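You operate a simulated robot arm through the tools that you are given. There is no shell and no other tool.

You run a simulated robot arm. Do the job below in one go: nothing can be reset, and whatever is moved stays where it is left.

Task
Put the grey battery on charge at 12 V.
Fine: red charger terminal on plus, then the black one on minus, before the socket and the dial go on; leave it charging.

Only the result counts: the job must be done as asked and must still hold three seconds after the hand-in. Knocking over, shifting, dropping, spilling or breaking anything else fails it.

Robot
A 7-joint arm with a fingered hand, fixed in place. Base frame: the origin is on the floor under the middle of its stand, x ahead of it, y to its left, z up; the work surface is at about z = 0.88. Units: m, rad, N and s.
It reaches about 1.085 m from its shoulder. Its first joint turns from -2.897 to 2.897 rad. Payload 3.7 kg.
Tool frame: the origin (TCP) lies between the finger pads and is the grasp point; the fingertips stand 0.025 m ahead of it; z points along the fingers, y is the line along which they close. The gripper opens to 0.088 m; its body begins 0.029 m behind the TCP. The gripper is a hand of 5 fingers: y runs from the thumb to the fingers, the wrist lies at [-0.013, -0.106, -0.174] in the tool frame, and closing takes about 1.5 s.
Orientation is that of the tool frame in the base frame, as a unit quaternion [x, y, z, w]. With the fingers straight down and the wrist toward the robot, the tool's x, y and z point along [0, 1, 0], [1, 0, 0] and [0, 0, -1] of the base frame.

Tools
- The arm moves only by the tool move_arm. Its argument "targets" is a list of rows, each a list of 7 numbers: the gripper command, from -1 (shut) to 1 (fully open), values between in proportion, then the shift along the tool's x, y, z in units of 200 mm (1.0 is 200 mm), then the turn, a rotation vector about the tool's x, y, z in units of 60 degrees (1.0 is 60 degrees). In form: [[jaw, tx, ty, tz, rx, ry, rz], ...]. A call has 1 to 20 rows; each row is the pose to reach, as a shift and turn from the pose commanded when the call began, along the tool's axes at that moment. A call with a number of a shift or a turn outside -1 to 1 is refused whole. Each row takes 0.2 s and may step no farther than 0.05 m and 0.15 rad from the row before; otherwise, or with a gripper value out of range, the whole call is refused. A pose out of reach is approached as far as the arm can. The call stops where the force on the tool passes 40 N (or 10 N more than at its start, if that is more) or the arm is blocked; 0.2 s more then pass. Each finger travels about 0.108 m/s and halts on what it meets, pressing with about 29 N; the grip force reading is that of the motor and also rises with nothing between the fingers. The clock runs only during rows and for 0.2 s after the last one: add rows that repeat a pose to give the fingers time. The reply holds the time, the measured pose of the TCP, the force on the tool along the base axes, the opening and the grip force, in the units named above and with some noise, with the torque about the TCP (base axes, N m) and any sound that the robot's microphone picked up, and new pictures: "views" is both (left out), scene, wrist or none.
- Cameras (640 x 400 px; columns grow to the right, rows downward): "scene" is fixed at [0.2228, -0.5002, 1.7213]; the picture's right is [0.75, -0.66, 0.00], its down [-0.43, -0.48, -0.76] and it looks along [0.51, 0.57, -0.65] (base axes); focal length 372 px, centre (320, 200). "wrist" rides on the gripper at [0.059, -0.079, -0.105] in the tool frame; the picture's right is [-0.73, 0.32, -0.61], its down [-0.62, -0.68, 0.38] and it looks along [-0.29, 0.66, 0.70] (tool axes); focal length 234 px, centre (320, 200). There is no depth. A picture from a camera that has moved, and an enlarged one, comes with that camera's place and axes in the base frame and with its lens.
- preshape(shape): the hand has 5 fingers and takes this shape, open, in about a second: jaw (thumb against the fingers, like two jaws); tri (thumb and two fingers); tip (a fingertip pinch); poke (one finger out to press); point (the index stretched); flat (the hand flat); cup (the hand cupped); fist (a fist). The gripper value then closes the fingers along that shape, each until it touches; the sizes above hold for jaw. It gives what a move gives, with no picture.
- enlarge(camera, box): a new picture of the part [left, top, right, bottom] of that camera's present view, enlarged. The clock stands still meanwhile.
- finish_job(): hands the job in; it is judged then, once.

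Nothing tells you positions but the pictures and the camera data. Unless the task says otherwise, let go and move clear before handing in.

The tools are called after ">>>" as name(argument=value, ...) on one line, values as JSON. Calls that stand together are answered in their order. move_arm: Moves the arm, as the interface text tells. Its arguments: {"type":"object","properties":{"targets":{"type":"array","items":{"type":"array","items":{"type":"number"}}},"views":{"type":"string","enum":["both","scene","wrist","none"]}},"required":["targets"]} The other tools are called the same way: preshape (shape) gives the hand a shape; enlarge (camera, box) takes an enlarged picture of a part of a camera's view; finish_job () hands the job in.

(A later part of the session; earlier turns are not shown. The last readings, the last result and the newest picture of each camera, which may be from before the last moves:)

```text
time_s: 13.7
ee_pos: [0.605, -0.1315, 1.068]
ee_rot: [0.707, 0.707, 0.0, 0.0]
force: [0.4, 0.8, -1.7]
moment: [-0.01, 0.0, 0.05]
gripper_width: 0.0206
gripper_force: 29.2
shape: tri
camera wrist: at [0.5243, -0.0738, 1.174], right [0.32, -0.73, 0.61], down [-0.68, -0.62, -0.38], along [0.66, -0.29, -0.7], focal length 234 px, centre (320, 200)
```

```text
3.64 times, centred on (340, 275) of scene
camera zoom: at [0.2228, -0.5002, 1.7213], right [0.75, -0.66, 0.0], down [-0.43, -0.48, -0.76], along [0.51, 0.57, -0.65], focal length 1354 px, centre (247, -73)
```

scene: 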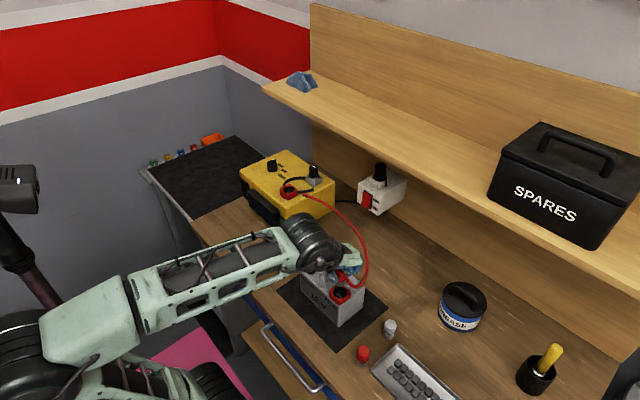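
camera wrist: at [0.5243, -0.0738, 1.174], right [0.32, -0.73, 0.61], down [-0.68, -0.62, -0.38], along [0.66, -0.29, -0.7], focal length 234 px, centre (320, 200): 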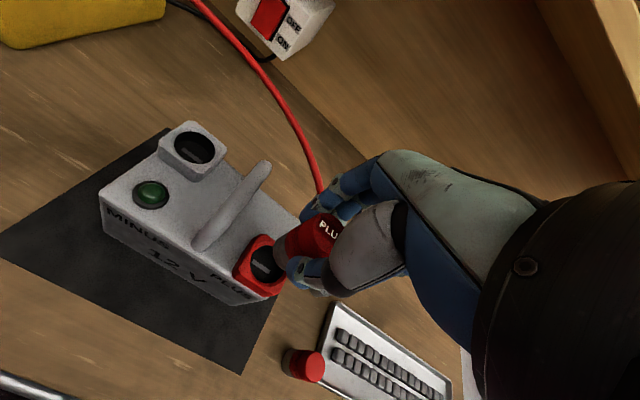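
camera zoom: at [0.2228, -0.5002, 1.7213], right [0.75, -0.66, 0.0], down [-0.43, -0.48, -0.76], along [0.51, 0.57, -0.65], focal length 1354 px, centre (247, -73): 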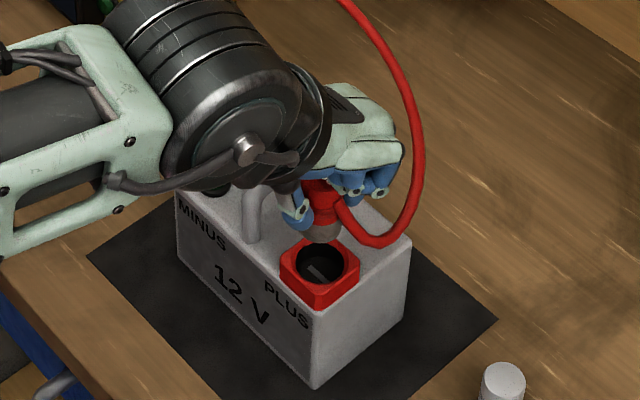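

The picture now nearly matches the reference over the charger's holder. I'll compare precisely in higher zoom before inserting.

>>> enlarge(camera="scene", box=[320, 255, 370, 305])

>>> enlarge(camera="wrist", box=[235, 210, 325, 300])

```text
8.00 times, centred on (345, 280) of scene
camera zoom: at [0.2228, -0.5002, 1.7213], right [0.75, -0.66, 0.0], down [-0.43, -0.48, -0.76], along [0.51, 0.57, -0.65], focal length 2979 px, centre (120, -440)
```

zoom: 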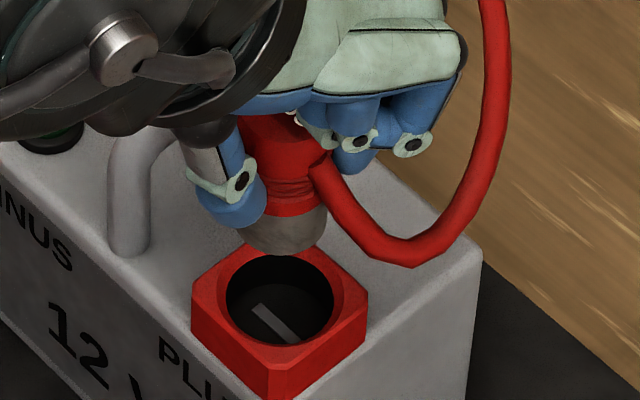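

```text
4.44 times, centred on (280, 255) of wrist
camera zoom: at [0.5243, -0.0738, 1.174], right [0.32, -0.73, 0.61], down [-0.68, -0.62, -0.38], along [0.66, -0.29, -0.7], focal length 1041 px, centre (498, -44)
```

zoom: 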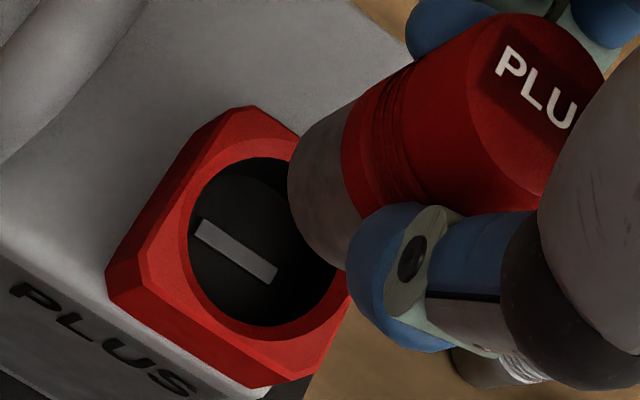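

The scene view shows the plug lined up sideways, and the wrist view shows it about 2–2.5 mm too far along (+x, +y). I'll nudge it back and come down close to the rim.

>>> move_arm(targets=[[-1, -0.01, -0.0065, 0.0, 0, 0, 0], [-1, -0.01, -0.0065, 0.03, 0, 0, 0], [-1, -0.01, -0.0065, 0.06, 0, 0, 0], [-1, -0.01, -0.0065, 0.06, 0, 0, 0]])

>>> enlarge(camera="scene", box=[320, 255, 370, 305])

>>> enlarge(camera="wrist", box=[240, 210, 340, 300])

```text
time_s: 14.7
ee_pos: [0.6014, -0.1332, 1.0558]
ee_rot: [0.708, 0.707, -0.001, 0.0]
force: [-0.7, 0.0, -1.5]
moment: [-0.04, 0.01, 0.03]
gripper_width: 0.0203
gripper_force: 28.6
shape: tri
camera wrist: at [0.5214, -0.0753, 1.1615], right [0.32, -0.73, 0.61], down [-0.68, -0.62, -0.38], along [0.66, -0.29, -0.7], focal length 234 px, centre (320, 200)
```

scene: 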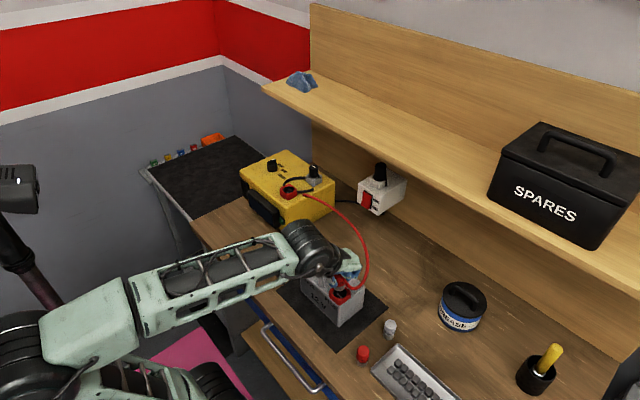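
wrist: 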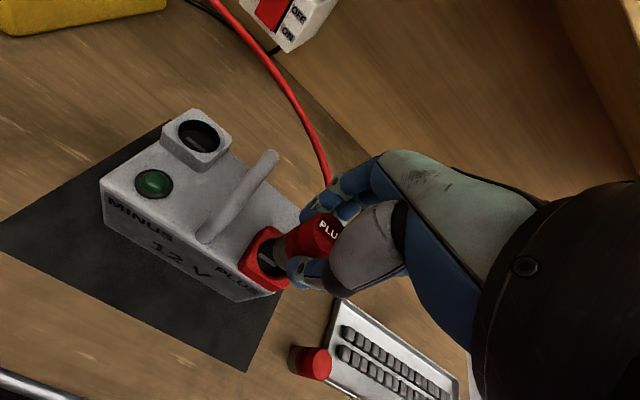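

```text
8.00 times, centred on (345, 280) of scene
camera zoom: at [0.2228, -0.5002, 1.7213], right [0.75, -0.66, 0.0], down [-0.43, -0.48, -0.76], along [0.51, 0.57, -0.65], focal length 2979 px, centre (120, -440)
```

zoom: 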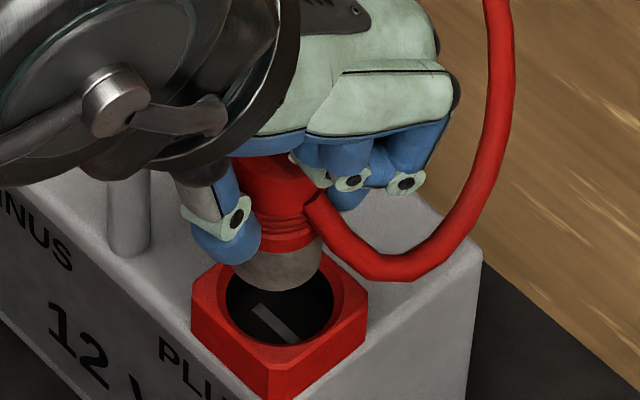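

```text
4.44 times, centred on (290, 255) of wrist
camera zoom: at [0.5214, -0.0753, 1.1615], right [0.32, -0.73, 0.61], down [-0.68, -0.62, -0.38], along [0.66, -0.29, -0.7], focal length 1041 px, centre (453, -44)
```

zoom: 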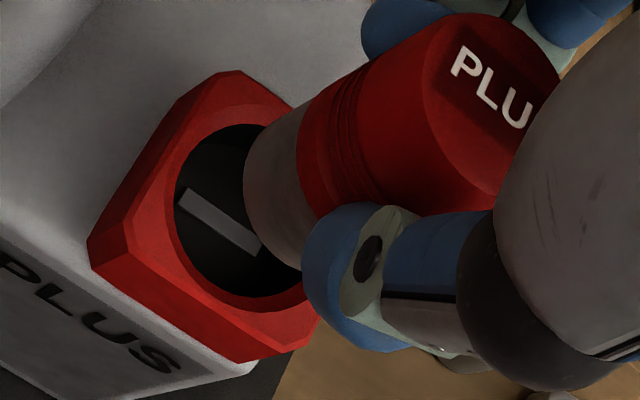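

It's very close now, with about 1.5 mm left to correct in x. I'll make that nudge and lower the plug gently into the socket.

>>> move_arm(targets=[[-1, 0, 0.008, 0.0, 0, 0, 0], [-1, 0, 0.008, 0.02, 0, 0, 0], [-1, 0, 0.008, 0.045, 0, 0, 0], [-1, 0, 0.008, 0.07, 0, 0, 0], [-1, 0, 0.008, 0.07, 0, 0, 0]])

>>> enlarge(camera="scene", box=[320, 255, 370, 305])

>>> enlarge(camera="wrist", box=[240, 210, 340, 300])

```text
time_s: 15.9
ee_pos: [0.6039, -0.1332, 1.0426]
ee_rot: [0.707, 0.707, -0.001, 0.0]
force: [0.1, 0.5, -1.1]
moment: [-0.02, 0.0, -0.03]
gripper_width: 0.0205
gripper_force: 28.4
shape: tri
camera wrist: at [0.523, -0.0745, 1.1477], right [0.32, -0.73, 0.61], down [-0.68, -0.62, -0.38], along [0.66, -0.29, -0.7], focal length 234 px, centre (320, 200)
```

scene: 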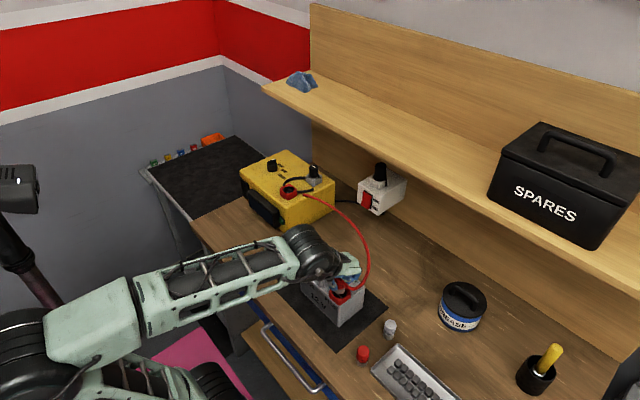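
wrist: 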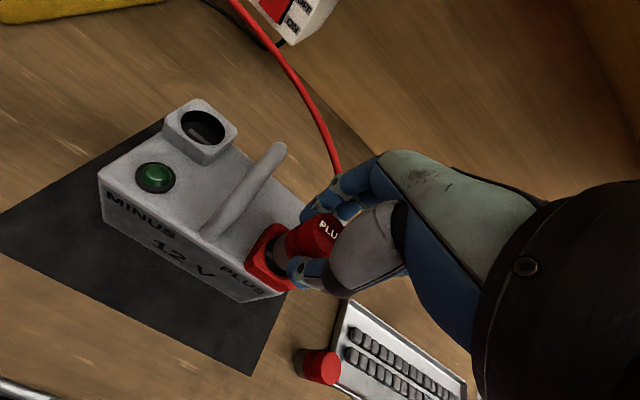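

```text
8.00 times, centred on (345, 280) of scene
camera zoom: at [0.2228, -0.5002, 1.7213], right [0.75, -0.66, 0.0], down [-0.43, -0.48, -0.76], along [0.51, 0.57, -0.65], focal length 2979 px, centre (120, -440)
```

zoom: 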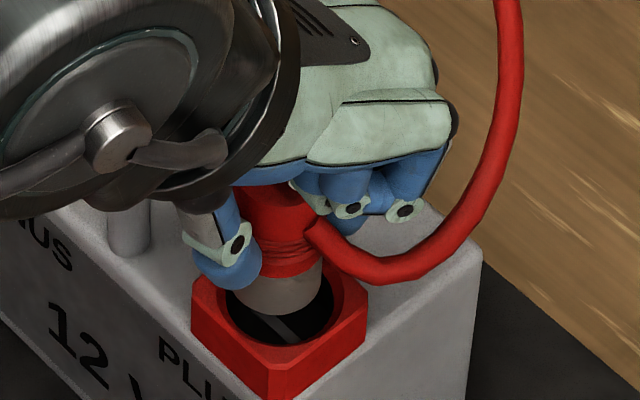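

```text
4.44 times, centred on (290, 255) of wrist
camera zoom: at [0.523, -0.0745, 1.1477], right [0.32, -0.73, 0.61], down [-0.68, -0.62, -0.38], along [0.66, -0.29, -0.7], focal length 1041 px, centre (453, -44)
```

zoom: 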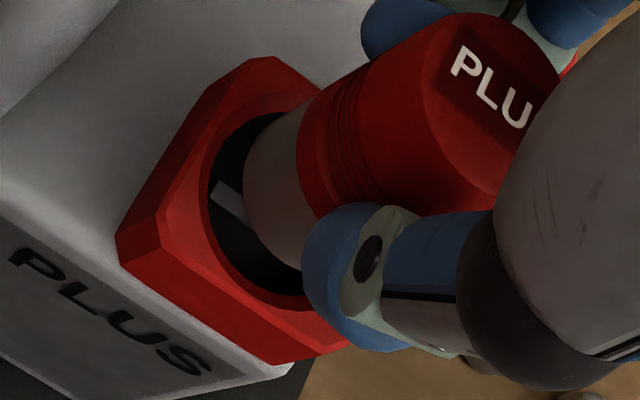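

The plug is centred over the hole in both views, with its end about 9 mm above the rim. I'll keep lowering slowly.

>>> move_arm(targets=[[-1, 0, 0, 0.02, 0, 0, 0], [-1, 0, 0, 0.04, 0, 0, 0], [-1, 0, 0, 0.06, 0, 0, 0], [-1, 0, 0, 0.075, 0, 0, 0], [-1, 0, 0, 0.075, 0, 0, 0]])

>>> enlarge(camera="scene", box=[320, 255, 370, 305])

>>> enlarge(camera="wrist", box=[240, 210, 340, 300])

```text
time_s: 17.1
ee_pos: [0.6056, -0.1326, 1.0274]
ee_rot: [0.708, 0.706, -0.001, 0.001]
force: [0.2, -0.7, -1.3]
moment: [-0.01, -0.02, 0.03]
gripper_width: 0.0204
gripper_force: 29.0
shape: tri
camera wrist: at [0.5242, -0.074, 1.1332], right [0.32, -0.73, 0.61], down [-0.68, -0.62, -0.38], along [0.66, -0.29, -0.7], focal length 234 px, centre (320, 200)
```

scene: 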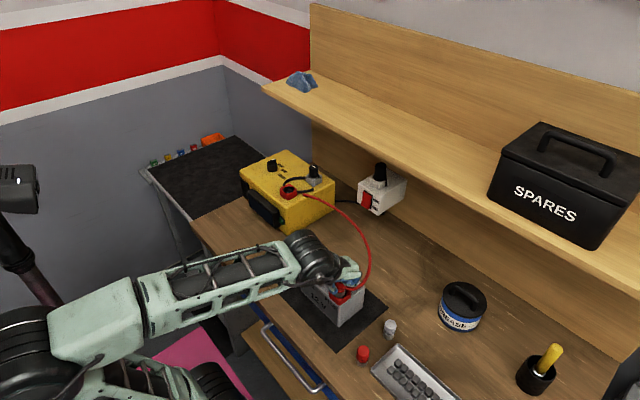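
wrist: 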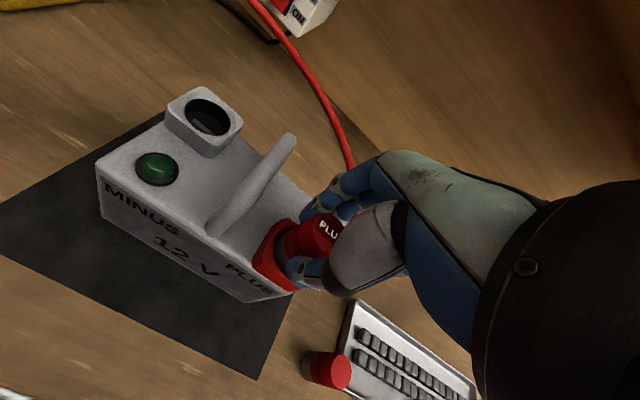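

```text
8.00 times, centred on (345, 280) of scene
camera zoom: at [0.2228, -0.5002, 1.7213], right [0.75, -0.66, 0.0], down [-0.43, -0.48, -0.76], along [0.51, 0.57, -0.65], focal length 2979 px, centre (120, -440)
```

zoom: 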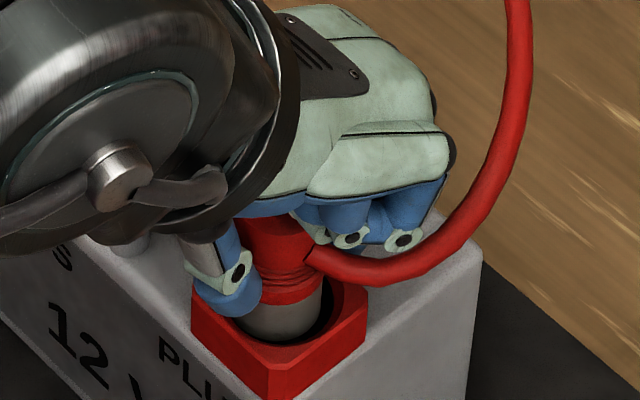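

```text
4.44 times, centred on (290, 255) of wrist
camera zoom: at [0.5242, -0.074, 1.1332], right [0.32, -0.73, 0.61], down [-0.68, -0.62, -0.38], along [0.66, -0.29, -0.7], focal length 1041 px, centre (453, -44)
```

zoom: 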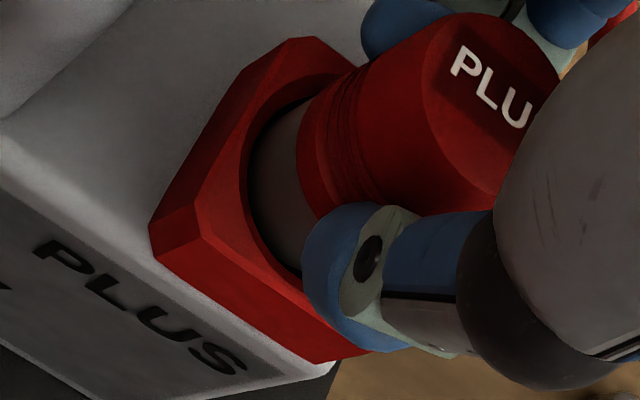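

The metal end is entering the socket with no contact force. I'll continue in small steps until it seats.

>>> move_arm(targets=[[-1, 0, 0, 0.01, 0, 0, 0], [-1, 0, 0, 0.02, 0, 0, 0], [-1, 0, 0, 0.03, 0, 0, 0], [-1, 0, 0, 0.03, 0, 0, 0]], views="none")

>>> enlarge(camera="scene", box=[320, 255, 370, 305])

>>> enlarge(camera="wrist", box=[240, 210, 340, 300])

```text
time_s: 18.1
ee_pos: [0.6048, -0.1327, 1.0217]
ee_rot: [0.707, 0.707, 0.001, 0.0]
force: [-0.3, 0.0, -0.9]
moment: [-0.02, 0.03, 0.01]
gripper_width: 0.0203
gripper_force: 28.9
shape: tri
```

```text
8.00 times, centred on (345, 280) of scene
camera zoom: at [0.2228, -0.5002, 1.7213], right [0.75, -0.66, 0.0], down [-0.43, -0.48, -0.76], along [0.51, 0.57, -0.65], focal length 2979 px, centre (120, -440)
```

zoom: 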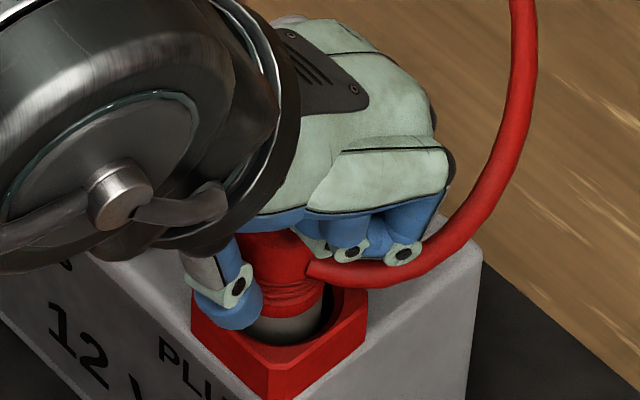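

```text
4.44 times, centred on (290, 255) of wrist
camera zoom: at [0.5245, -0.0741, 1.1267], right [0.32, -0.73, 0.61], down [-0.68, -0.62, -0.38], along [0.66, -0.29, -0.7], focal length 1041 px, centre (453, -44)
```

zoom: 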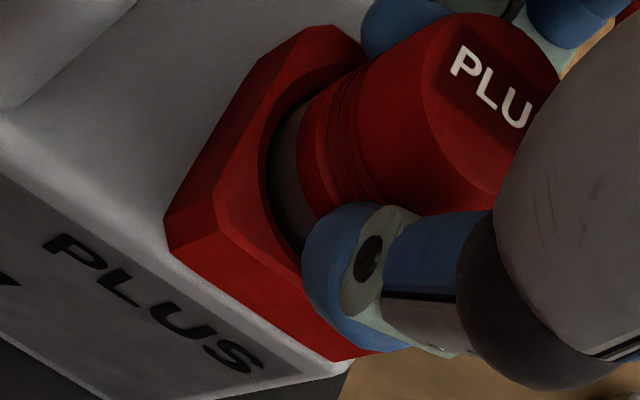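

Still no contact and the look is almost the same as when seated on the charger. I'll continue in small steps until I feel the bottom.

>>> move_arm(targets=[[-1, 0, 0, 0.008, 0, 0, 0], [-1, 0, 0, 0.016, 0, 0, 0], [-1, 0, 0, 0.024, 0, 0, 0], [-1, 0, 0, 0.024, 0, 0, 0]], views="none")

>>> enlarge(camera="scene", box=[320, 255, 370, 305])

>>> enlarge(camera="wrist", box=[240, 210, 340, 300])

```text
time_s: 19.1
ee_pos: [0.6048, -0.1334, 1.0163]
ee_rot: [0.707, 0.707, 0.001, 0.001]
force: [2.7, -1.4, 24.9]
moment: [-0.03, -0.16, -0.03]
gripper_width: 0.0219
gripper_force: 28.7
shape: tri
```

```text
8.00 times, centred on (345, 280) of scene
camera zoom: at [0.2228, -0.5002, 1.7213], right [0.75, -0.66, 0.0], down [-0.43, -0.48, -0.76], along [0.51, 0.57, -0.65], focal length 2979 px, centre (120, -440)
```

zoom: 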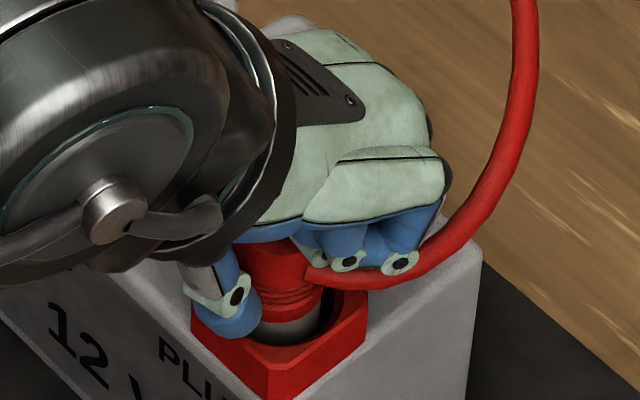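

```text
4.44 times, centred on (290, 255) of wrist
camera zoom: at [0.5238, -0.0737, 1.1222], right [0.32, -0.73, 0.61], down [-0.68, -0.62, -0.39], along [0.66, -0.29, -0.69], focal length 1041 px, centre (453, -44)
```

zoom: 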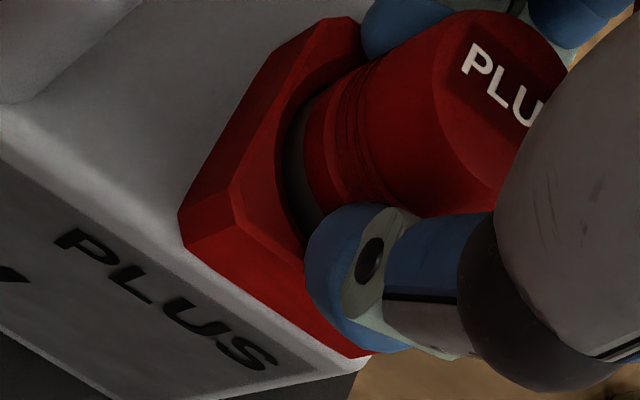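

Contact at the bottom with about 25 N, and the plug sits at the same depth as it did on the charger. I'll ease the pressure slightly and open the fingers.

>>> move_arm(targets=[[-1, 0, 0, -0.008, 0, 0, 0], [-0.8, 0, 0, -0.008, 0, 0, 0], [-0.6, 0, 0, -0.008, 0, 0, 0], [-0.4, 0, 0, -0.008, 0, 0, 0], [-0.2, 0, 0, -0.008, 0, 0, 0], [0, 0, 0, -0.008, 0, 0, 0], [0.2, 0, 0, -0.008, 0, 0, 0], [0.2, 0, 0, -0.008, 0, 0, 0]])

>>> enlarge(camera="scene", box=[320, 255, 370, 305])

>>> enlarge(camera="wrist", box=[240, 210, 340, 300])

```text
time_s: 20.9
ee_pos: [0.6053, -0.1324, 1.0189]
ee_rot: [0.707, 0.707, -0.001, 0.0]
force: [0.0, -0.2, 0.4]
moment: [-0.02, 0.04, 0.01]
gripper_width: 0.0524
gripper_force: 0.1
shape: tri
camera wrist: at [0.5237, -0.0735, 1.123], right [0.32, -0.73, 0.61], down [-0.68, -0.62, -0.38], along [0.66, -0.29, -0.7], focal length 234 px, centre (320, 200)
```

scene: 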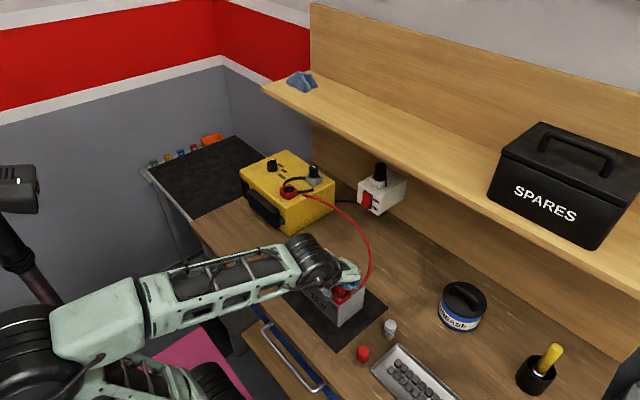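
wrist: 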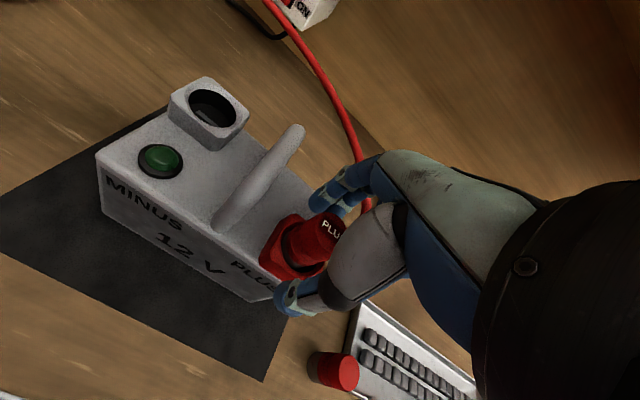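

```text
8.00 times, centred on (345, 280) of scene
camera zoom: at [0.2228, -0.5002, 1.7213], right [0.75, -0.66, 0.0], down [-0.43, -0.48, -0.76], along [0.51, 0.57, -0.65], focal length 2979 px, centre (120, -440)
```

zoom: 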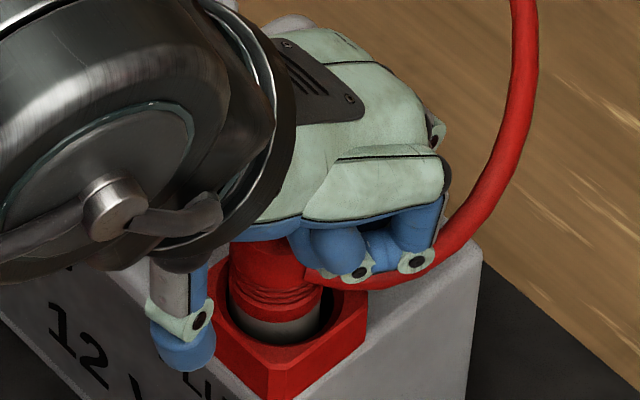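

```text
4.44 times, centred on (290, 255) of wrist
camera zoom: at [0.5237, -0.0735, 1.123], right [0.32, -0.73, 0.61], down [-0.68, -0.62, -0.38], along [0.66, -0.29, -0.7], focal length 1041 px, centre (453, -44)
```

zoom: 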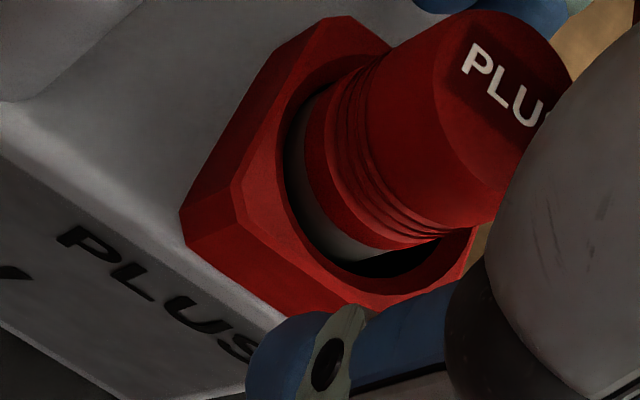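

The plug stays upright in PLUS after release. I'll open a bit more, raise the hand clear and inspect.

>>> move_arm(targets=[[0.6, 0, 0, 0, 0, 0, 0], [0.8, 0, 0, -0.03, 0, 0, 0], [0.8, 0, 0, -0.1, 0, 0, 0], [0.8, 0, 0, -0.25, 0, 0, 0], [0.8, 0, 0, -0.45, 0, 0, 0], [0.8, 0, 0, -0.6, 0, 0, 0], [0.8, 0, 0, -0.6, 0, 0, 0]])

>>> enlarge(camera="scene", box=[300, 235, 390, 315])

>>> enlarge(camera="wrist", box=[130, 150, 330, 330])

```text
time_s: 22.5
ee_pos: [0.6066, -0.1337, 1.139]
ee_rot: [0.708, 0.707, 0.0, 0.0]
force: [1.0, -0.2, 0.3]
moment: [-0.03, -0.02, -0.03]
gripper_width: 0.0791
gripper_force: 0.1
shape: tri
camera wrist: at [0.526, -0.0745, 1.2444], right [0.32, -0.73, 0.61], down [-0.68, -0.62, -0.38], along [0.66, -0.29, -0.7], focal length 234 px, centre (320, 200)
```

scene: 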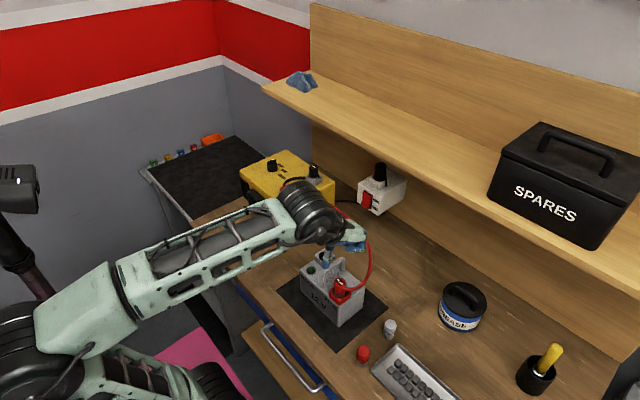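
wrist: 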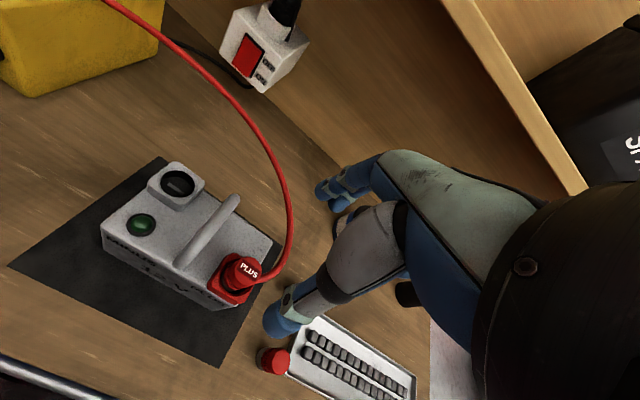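

```text
5.00 times, centred on (345, 275) of scene
camera zoom: at [0.2228, -0.5002, 1.7213], right [0.75, -0.66, 0.0], down [-0.43, -0.48, -0.76], along [0.51, 0.57, -0.65], focal length 1862 px, centre (195, -175)
```

zoom: 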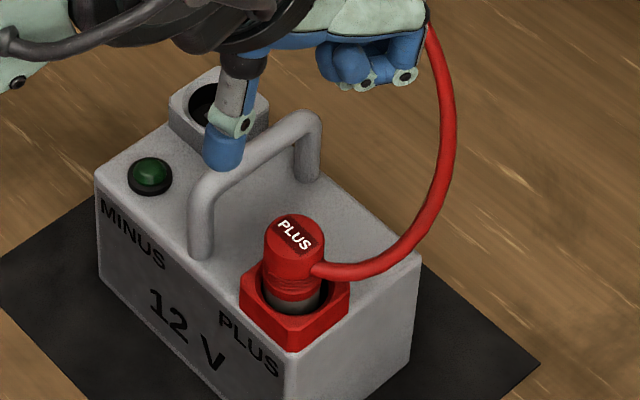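

```text
2.22 times, centred on (230, 240) of wrist
camera zoom: at [0.526, -0.0745, 1.2444], right [0.32, -0.73, 0.61], down [-0.68, -0.62, -0.38], along [0.66, -0.29, -0.7], focal length 520 px, centre (520, 111)
```

zoom: 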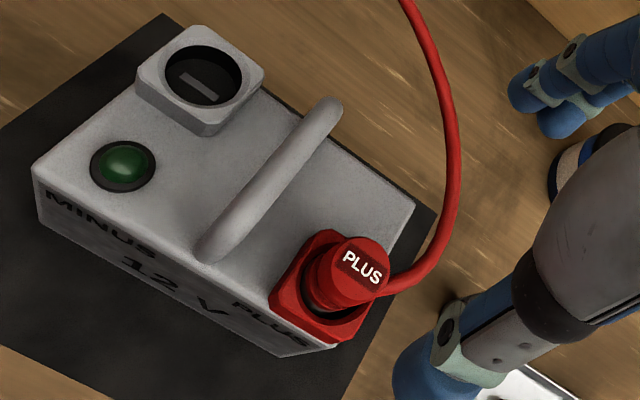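

The red plug sits in PLUS at the same height as it did on the charger. I refined the shelf edge to about x = 0.82, z = 1.23, so the hand fits underneath; I'll now carry the empty hand high back to the charger for the black plug.

>>> move_arm(targets=[[1, 0, 0, -0.2, 0, 0, 0], [1, 0.05, 0, -0.4, 0, 0, 0], [1, 0.2, 0.03, -0.5, 0, 0, 0], [1, 0.4, 0.07, -0.5, 0, 0, 0], [1, 0.6, 0.12, -0.5, 0, 0, 0], [1, 0.8, 0.17, -0.5, 0, 0, 0], [1, 1.0, 0.2, -0.5, 0, 0, 0], [1, 1.0, 0.2, -0.5, 0, 0, 0]], views="none")

>>> move_arm(targets=[[1, 0.15, 0.07, 0, 0, 0, 0], [1, 0.3, 0.14, 0, 0, 0, 0], [1, 0.45, 0.21, 0.1, 0, 0, 0], [1, 0.6, 0.28, 0.22, 0, 0, 0], [1, 0.7, 0.35, 0.35, 0, 0, 0], [1, 0.75, 0.42, 0.5, 0, 0, 0], [1, 0.75, 0.42, 0.5, 0, 0, 0]])

```text
time_s: 24.3
ee_pos: [0.6439, 0.0674, 1.2373]
ee_rot: [0.707, 0.707, 0.0, 0.0]
force: [-0.4, -0.1, 0.5]
moment: [-0.01, 0.03, 0.01]
gripper_width: 0.0878
gripper_force: 0.0
shape: tri
```

```text
time_s: 25.9
ee_pos: [0.728, 0.2188, 1.1408]
ee_rot: [0.707, 0.707, 0.001, 0.0]
force: [0.7, 0.0, -0.1]
moment: [0.03, -0.02, 0.0]
gripper_width: 0.0876
gripper_force: 0.1
shape: tri
camera wrist: at [0.6468, 0.2765, 1.2449], right [0.32, -0.73, 0.61], down [-0.68, -0.62, -0.38], along [0.66, -0.29, -0.7], focal length 234 px, centre (320, 200)
```

scene: 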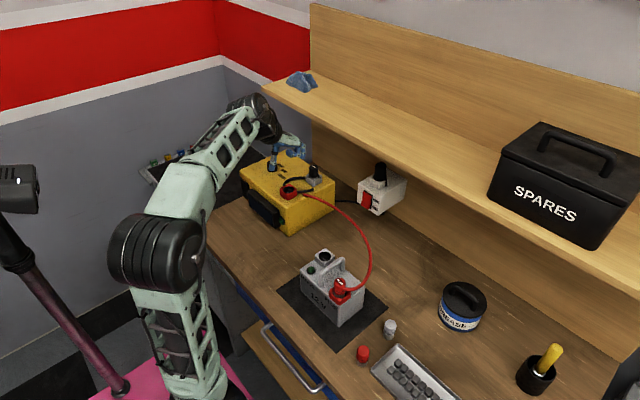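
wrist: 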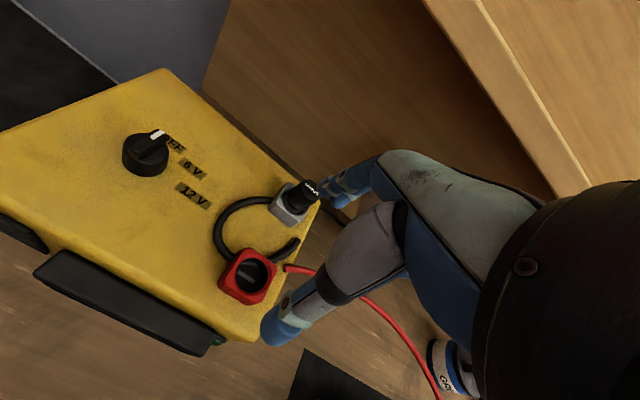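

Back over the charger, with the black plug in view. I'll zoom in to refine its position relative to the red holder.

>>> enlarge(camera="wrist", box=[210, 160, 340, 310])

>>> enlarge(camera="scene", box=[270, 150, 345, 215])

```text
2.67 times, centred on (275, 235) of wrist
camera zoom: at [0.6468, 0.2765, 1.2449], right [0.32, -0.73, 0.61], down [-0.68, -0.62, -0.38], along [0.66, -0.29, -0.7], focal length 624 px, centre (440, 107)
```

zoom: 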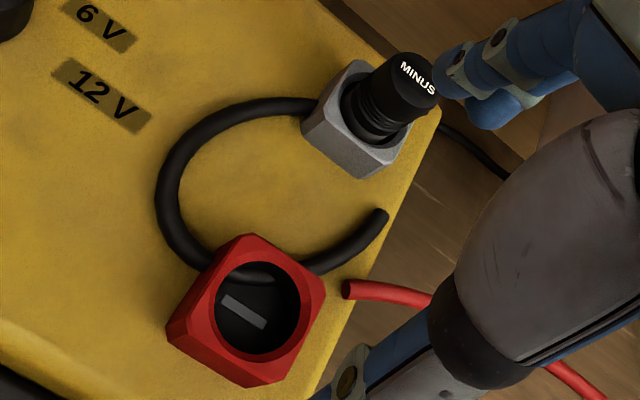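

```text
6.15 times, centred on (308, 182) of scene
camera zoom: at [0.2228, -0.5002, 1.7213], right [0.75, -0.66, 0.0], down [-0.43, -0.48, -0.76], along [0.51, 0.57, -0.65], focal length 2292 px, centre (397, 308)
```

zoom: 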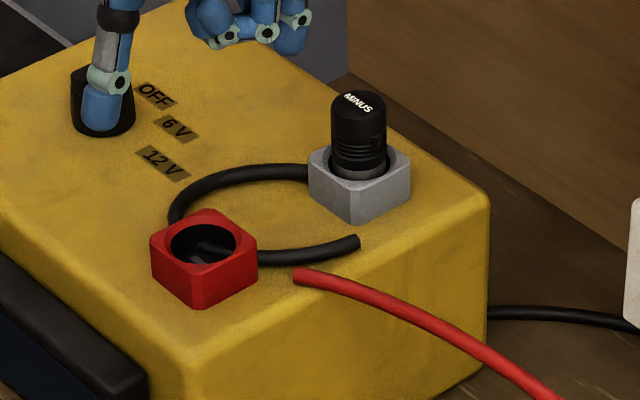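

I'll look closer at where the black plug's cable leaves it.

>>> enlarge(camera="scene", box=[300, 158, 332, 190])

>>> enlarge(camera="wrist", box=[265, 165, 325, 230])

```text
12.50 times, centred on (316, 174) of scene
camera zoom: at [0.2228, -0.5002, 1.7213], right [0.75, -0.66, 0.0], down [-0.43, -0.48, -0.76], along [0.51, 0.57, -0.65], focal length 4655 px, centre (370, 525)
```

zoom: 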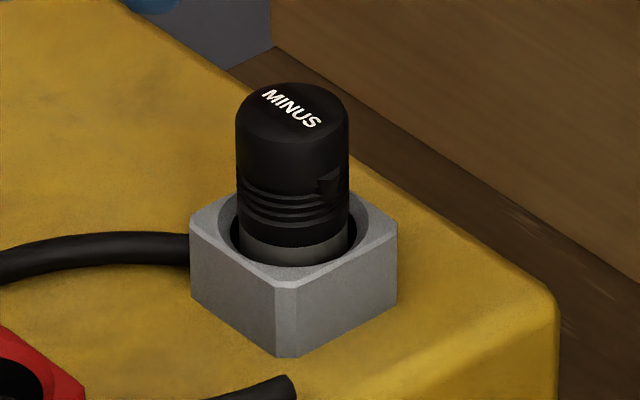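

```text
6.15 times, centred on (295, 198) of wrist
camera zoom: at [0.6468, 0.2765, 1.2449], right [0.32, -0.73, 0.61], down [-0.68, -0.62, -0.38], along [0.66, -0.29, -0.7], focal length 1441 px, centre (474, 215)
```

zoom: 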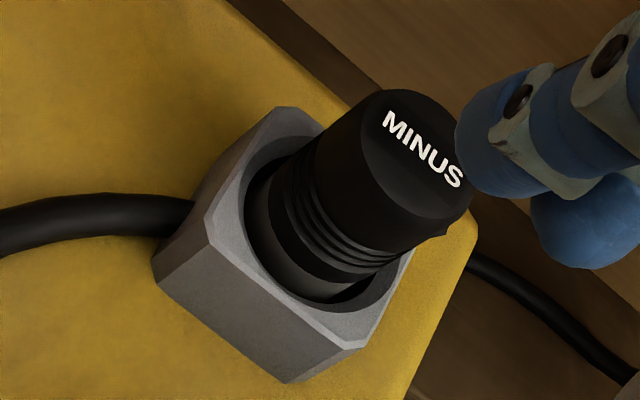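

The black plug has the same shape, with its cable boss on the -y side, so the same grasp works at about (0.8228, 0.2153). I'll move in over it under the shelf edge.

>>> move_arm(targets=[[1, -0.005, 0.1, 0.09, 0, 0, 0], [1, -0.01, 0.2, 0.11, 0, 0, 0], [1, -0.015, 0.32, 0.12, 0, 0, 0], [1, -0.0175, 0.42, 0.14, 0, 0, 0], [1, -0.0175, 0.474, 0.19, 0, 0, 0], [1, -0.0175, 0.474, 0.205, 0, 0, 0], [1, -0.0175, 0.474, 0.205, 0, 0, 0]])

>>> enlarge(camera="wrist", box=[240, 160, 400, 340])

>>> enlarge(camera="scene", box=[250, 100, 350, 200])

```text
time_s: 27.5
ee_pos: [0.8221, 0.2152, 1.0974]
ee_rot: [0.708, 0.707, 0.0, 0.0]
force: [0.1, 0.3, 0.6]
moment: [0.02, -0.03, -0.03]
gripper_width: 0.0878
gripper_force: 0.0
shape: tri
camera wrist: at [0.7423, 0.2737, 1.2028], right [0.32, -0.73, 0.61], down [-0.68, -0.62, -0.38], along [0.66, -0.29, -0.7], focal length 234 px, centre (320, 200)
```

scene: 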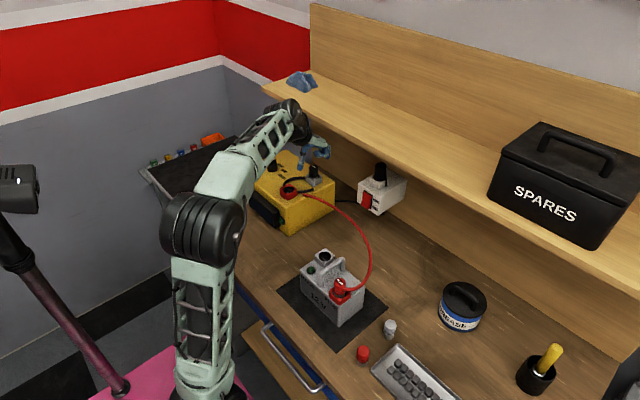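
wrist: 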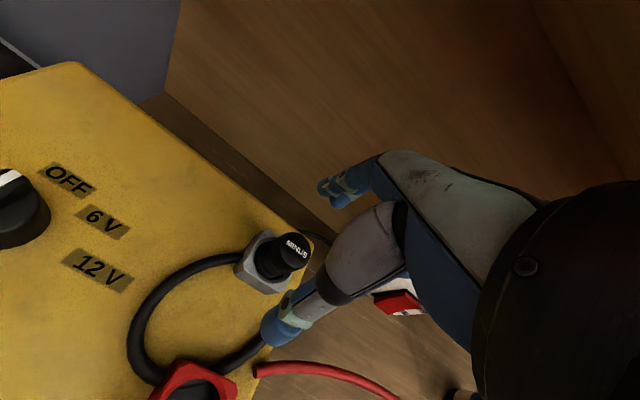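

```text
2.22 times, centred on (320, 250) of wrist
camera zoom: at [0.7423, 0.2737, 1.2028], right [0.32, -0.73, 0.61], down [-0.68, -0.62, -0.38], along [0.66, -0.29, -0.7], focal length 520 px, centre (320, 89)
```

zoom: 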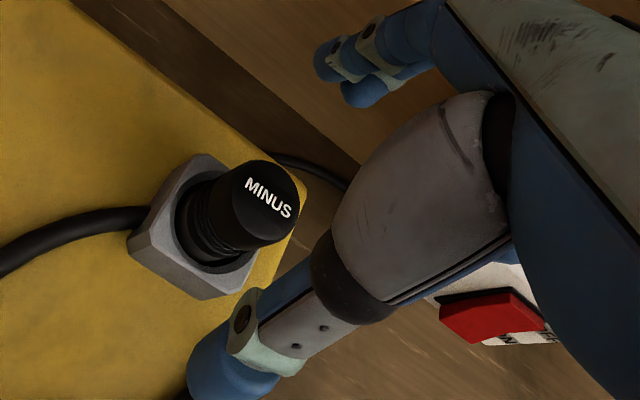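

```text
4.00 times, centred on (300, 150) of scene
camera zoom: at [0.2228, -0.5002, 1.7213], right [0.75, -0.66, 0.0], down [-0.43, -0.48, -0.76], along [0.51, 0.57, -0.65], focal length 1490 px, centre (400, 400)
```

zoom: 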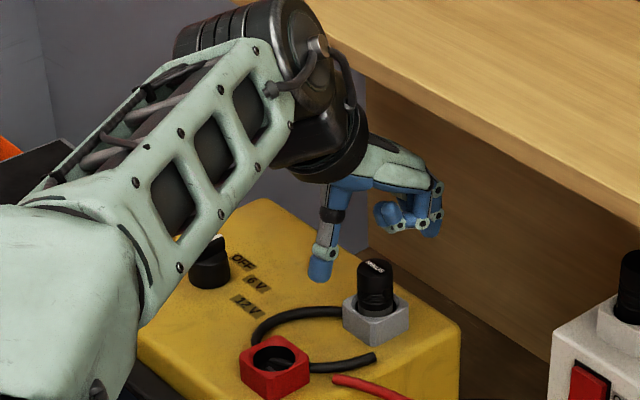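

The hand is centred over the black plug with clearance to the shelf. Next I'll go down and grip as before.

>>> move_arm(targets=[[1, 0, 0.002, 0.06, 0, 0, 0], [1, 0, 0.002, 0.12, 0, 0, 0], [1, 0, 0.002, 0.17, 0, 0, 0], [1, 0, 0.002, 0.1975, 0, 0, 0], [1, 0, 0.002, 0.1975, 0, 0, 0]])

>>> enlarge(camera="wrist", box=[240, 160, 400, 340])

>>> enlarge(camera="scene", box=[270, 120, 350, 200])

```text
time_s: 28.7
ee_pos: [0.8242, 0.2138, 1.0588]
ee_rot: [0.707, 0.707, 0.0, 0.0]
force: [-0.3, 0.1, 0.0]
moment: [-0.01, 0.01, 0.0]
gripper_width: 0.0879
gripper_force: 0.1
shape: tri
camera wrist: at [0.7425, 0.2732, 1.1632], right [0.32, -0.73, 0.61], down [-0.68, -0.62, -0.38], along [0.66, -0.29, -0.7], focal length 234 px, centre (320, 200)
```

scene: 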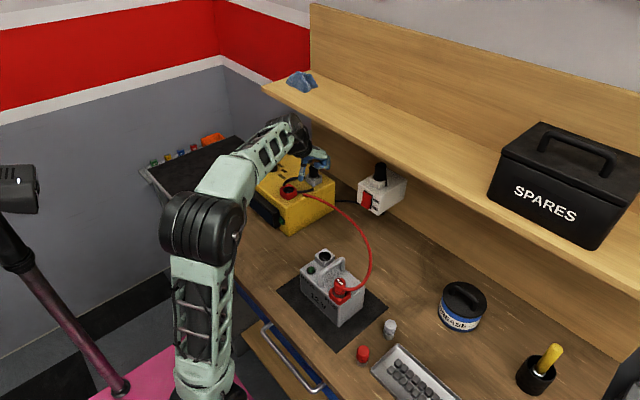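
wrist: 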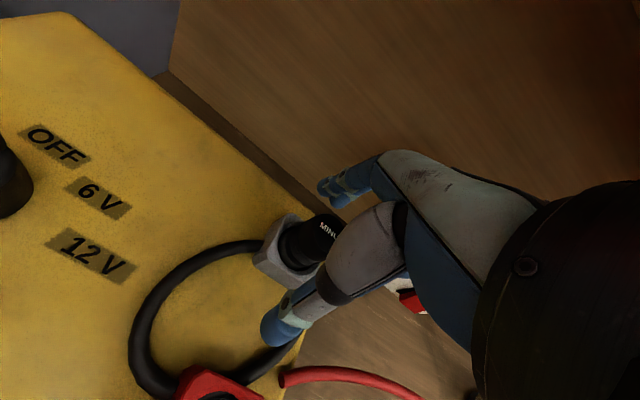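

```text
2.22 times, centred on (320, 250) of wrist
camera zoom: at [0.7425, 0.2732, 1.1632], right [0.32, -0.73, 0.61], down [-0.68, -0.62, -0.38], along [0.66, -0.29, -0.7], focal length 520 px, centre (320, 89)
```

zoom: 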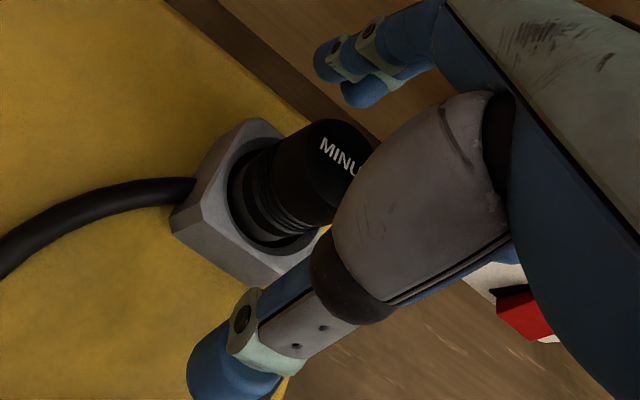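

```text
5.00 times, centred on (310, 160) of scene
camera zoom: at [0.2228, -0.5002, 1.7213], right [0.75, -0.66, 0.0], down [-0.43, -0.48, -0.76], along [0.51, 0.57, -0.65], focal length 1862 px, centre (370, 400)
```

zoom: 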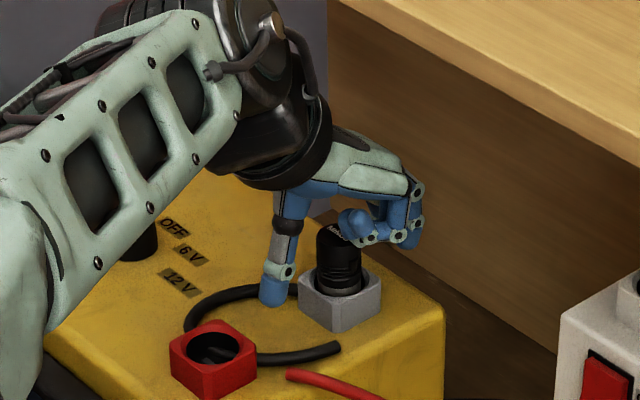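

The view is practically identical to the red plug's pre-grip picture. Closing now.

>>> move_arm(targets=[[0.5, 0, 0, 0, 0, 0, 0], [0, 0, 0, 0, 0, 0, 0], [-0.3, 0, 0, 0, 0, 0, 0], [-0.6, 0, 0, 0, 0, 0, 0], [-1, 0, 0, 0, 0, 0, 0], [-1, 0, 0, 0, 0, 0, 0], [-1, 0, 0, 0, 0, 0, 0], [-1, 0, 0, 0, 0, 0, 0], [-1, 0, 0, 0, 0, 0, 0]], views="none")

>>> move_arm(targets=[[-1, 0, 0, -0.03, 0, 0, 0], [-1, 0, 0, -0.06, 0, 0, 0], [-1, 0, 0, -0.1, 0, 0, 0], [-1, 0, 0, -0.15, 0, 0, 0], [-1, 0, 0, -0.15, 0, 0, 0]])

>>> enlarge(camera="wrist", box=[240, 210, 340, 300])

>>> enlarge(camera="scene", box=[270, 120, 350, 200])

```text
time_s: 30.7
ee_pos: [0.8229, 0.2146, 1.058]
ee_rot: [0.707, 0.707, 0.0, 0.0]
force: [-0.5, 0.5, 0.6]
moment: [0.02, 0.01, 0.0]
gripper_width: 0.0204
gripper_force: 29.2
shape: tri
```

```text
time_s: 31.9
ee_pos: [0.8229, 0.215, 1.0881]
ee_rot: [0.707, 0.707, 0.0, -0.001]
force: [0.2, 0.9, -0.8]
moment: [0.0, -0.03, -0.02]
gripper_width: 0.0205
gripper_force: 28.9
shape: tri
camera wrist: at [0.7414, 0.2737, 1.1933], right [0.32, -0.73, 0.61], down [-0.68, -0.62, -0.38], along [0.66, -0.29, -0.7], focal length 234 px, centre (320, 200)
```

scene: 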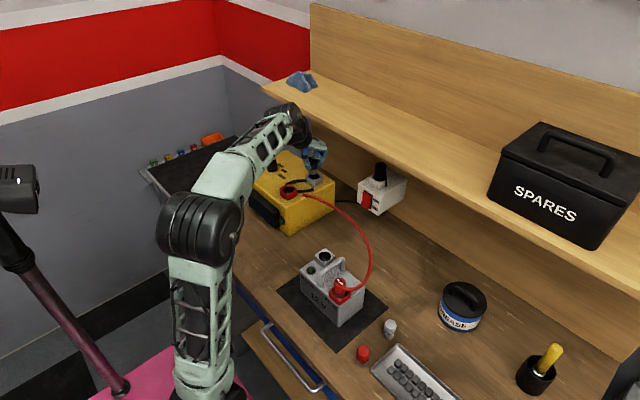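
wrist: 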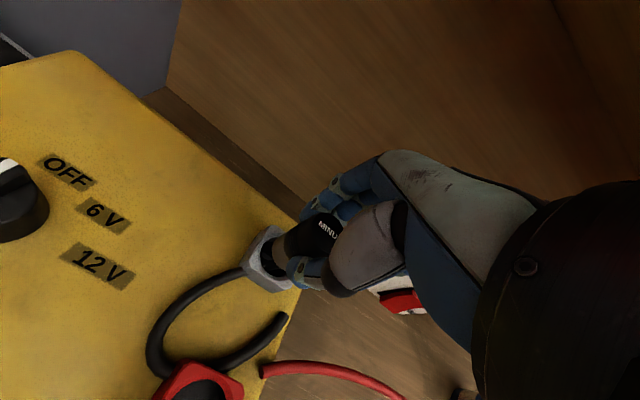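

```text
4.44 times, centred on (290, 255) of wrist
camera zoom: at [0.7414, 0.2737, 1.1933], right [0.32, -0.73, 0.61], down [-0.68, -0.62, -0.38], along [0.66, -0.29, -0.7], focal length 1041 px, centre (453, -44)
```

zoom: 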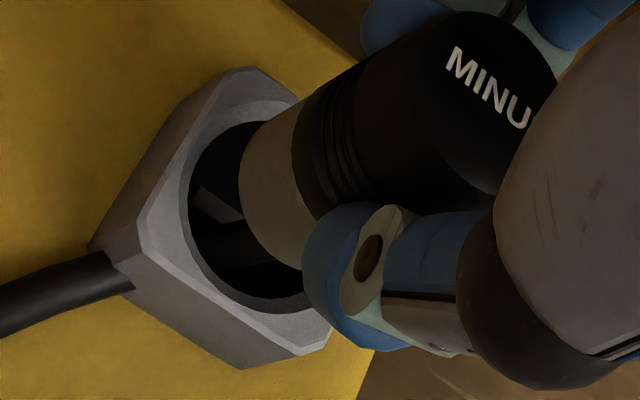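

```text
5.00 times, centred on (310, 160) of scene
camera zoom: at [0.2228, -0.5002, 1.7213], right [0.75, -0.66, 0.0], down [-0.43, -0.48, -0.76], along [0.51, 0.57, -0.65], focal length 1862 px, centre (370, 400)
```

zoom: 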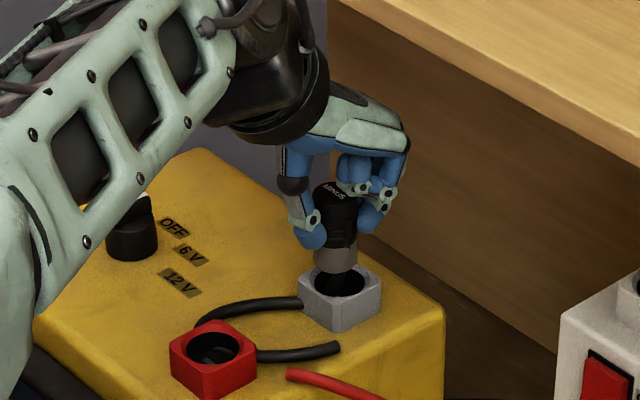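

The black plug is out, and the aligned reference matches the red one. I'll back out from under the shelf and carry it to above MINUS at about (0.653, -0.0265).

>>> move_arm(targets=[[-1, 0, -0.1, -0.05, 0, 0, 0], [-1, 0, -0.25, -0.12, 0, 0, 0], [-1, -0.05, -0.4, -0.2, 0, 0, 0], [-1, -0.2, -0.5, -0.25, 0, 0, 0], [-1, -0.35, -0.55, -0.25, 0, 0, 0], [-1, -0.5, -0.6, -0.25, 0, 0, 0], [-1, -0.5, -0.6, -0.25, 0, 0, 0]], views="none")

>>> move_arm(targets=[[-1, -0.15, -0.05, 0, 0, 0, 0], [-1, -0.3, -0.1, 0, 0, 0, 0], [-1, -0.45, -0.16, 0, 0, 0, 0], [-1, -0.6, -0.22, 0.02, 0, 0, 0], [-1, -0.7075, -0.25, 0.04, 0, 0, 0], [-1, -0.7075, -0.25, 0.04, 0, 0, 0], [-1, -0.7075, -0.25, 0.04, 0, 0, 0]])

>>> enlarge(camera="wrist", box=[190, 190, 340, 320])

>>> enlarge(camera="scene", box=[290, 210, 390, 310])

```text
time_s: 33.5
ee_pos: [0.7034, 0.1115, 1.1378]
ee_rot: [0.707, 0.707, -0.001, 0.0]
force: [0.4, -0.2, 0.0]
moment: [0.0, -0.02, -0.01]
gripper_width: 0.0208
gripper_force: 28.6
shape: tri
```

```text
time_s: 35.1
ee_pos: [0.6522, -0.0285, 1.13]
ee_rot: [0.707, 0.707, 0.001, 0.001]
force: [-0.1, -0.2, -0.1]
moment: [-0.03, -0.01, 0.02]
gripper_width: 0.0205
gripper_force: 28.8
shape: tri
camera wrist: at [0.5715, 0.0302, 1.2346], right [0.32, -0.73, 0.61], down [-0.68, -0.62, -0.38], along [0.66, -0.29, -0.7], focal length 234 px, centre (320, 200)
```

scene: 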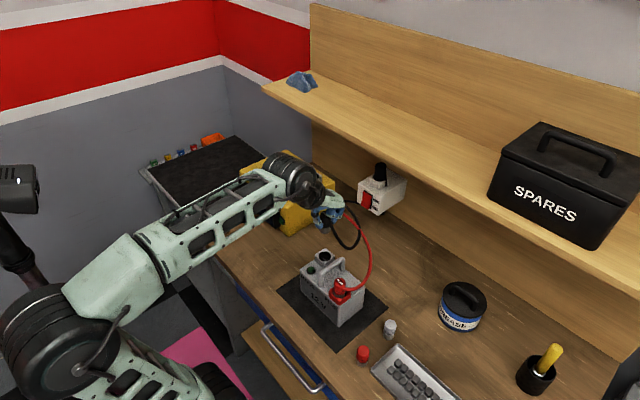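
wrist: 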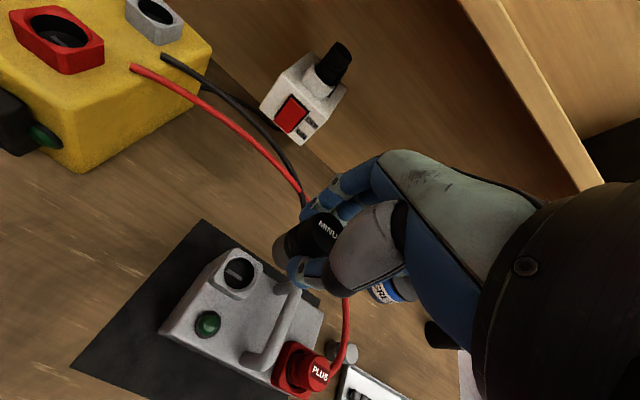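

```text
3.08 times, centred on (265, 255) of wrist
camera zoom: at [0.5715, 0.0302, 1.2346], right [0.32, -0.73, 0.61], down [-0.68, -0.62, -0.38], along [0.66, -0.29, -0.7], focal length 720 px, centre (489, 31)
```

zoom: 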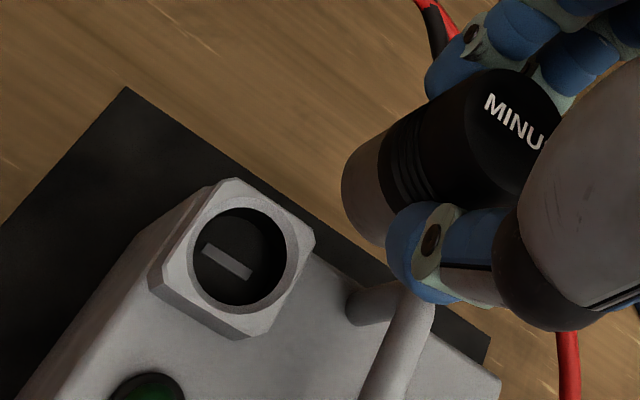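

```text
4.00 times, centred on (340, 260) of scene
camera zoom: at [0.2228, -0.5002, 1.7213], right [0.75, -0.66, 0.0], down [-0.43, -0.48, -0.76], along [0.51, 0.57, -0.65], focal length 1490 px, centre (240, -40)
```

zoom: 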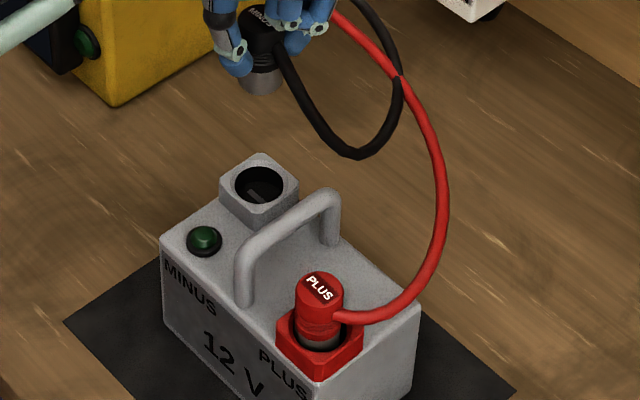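

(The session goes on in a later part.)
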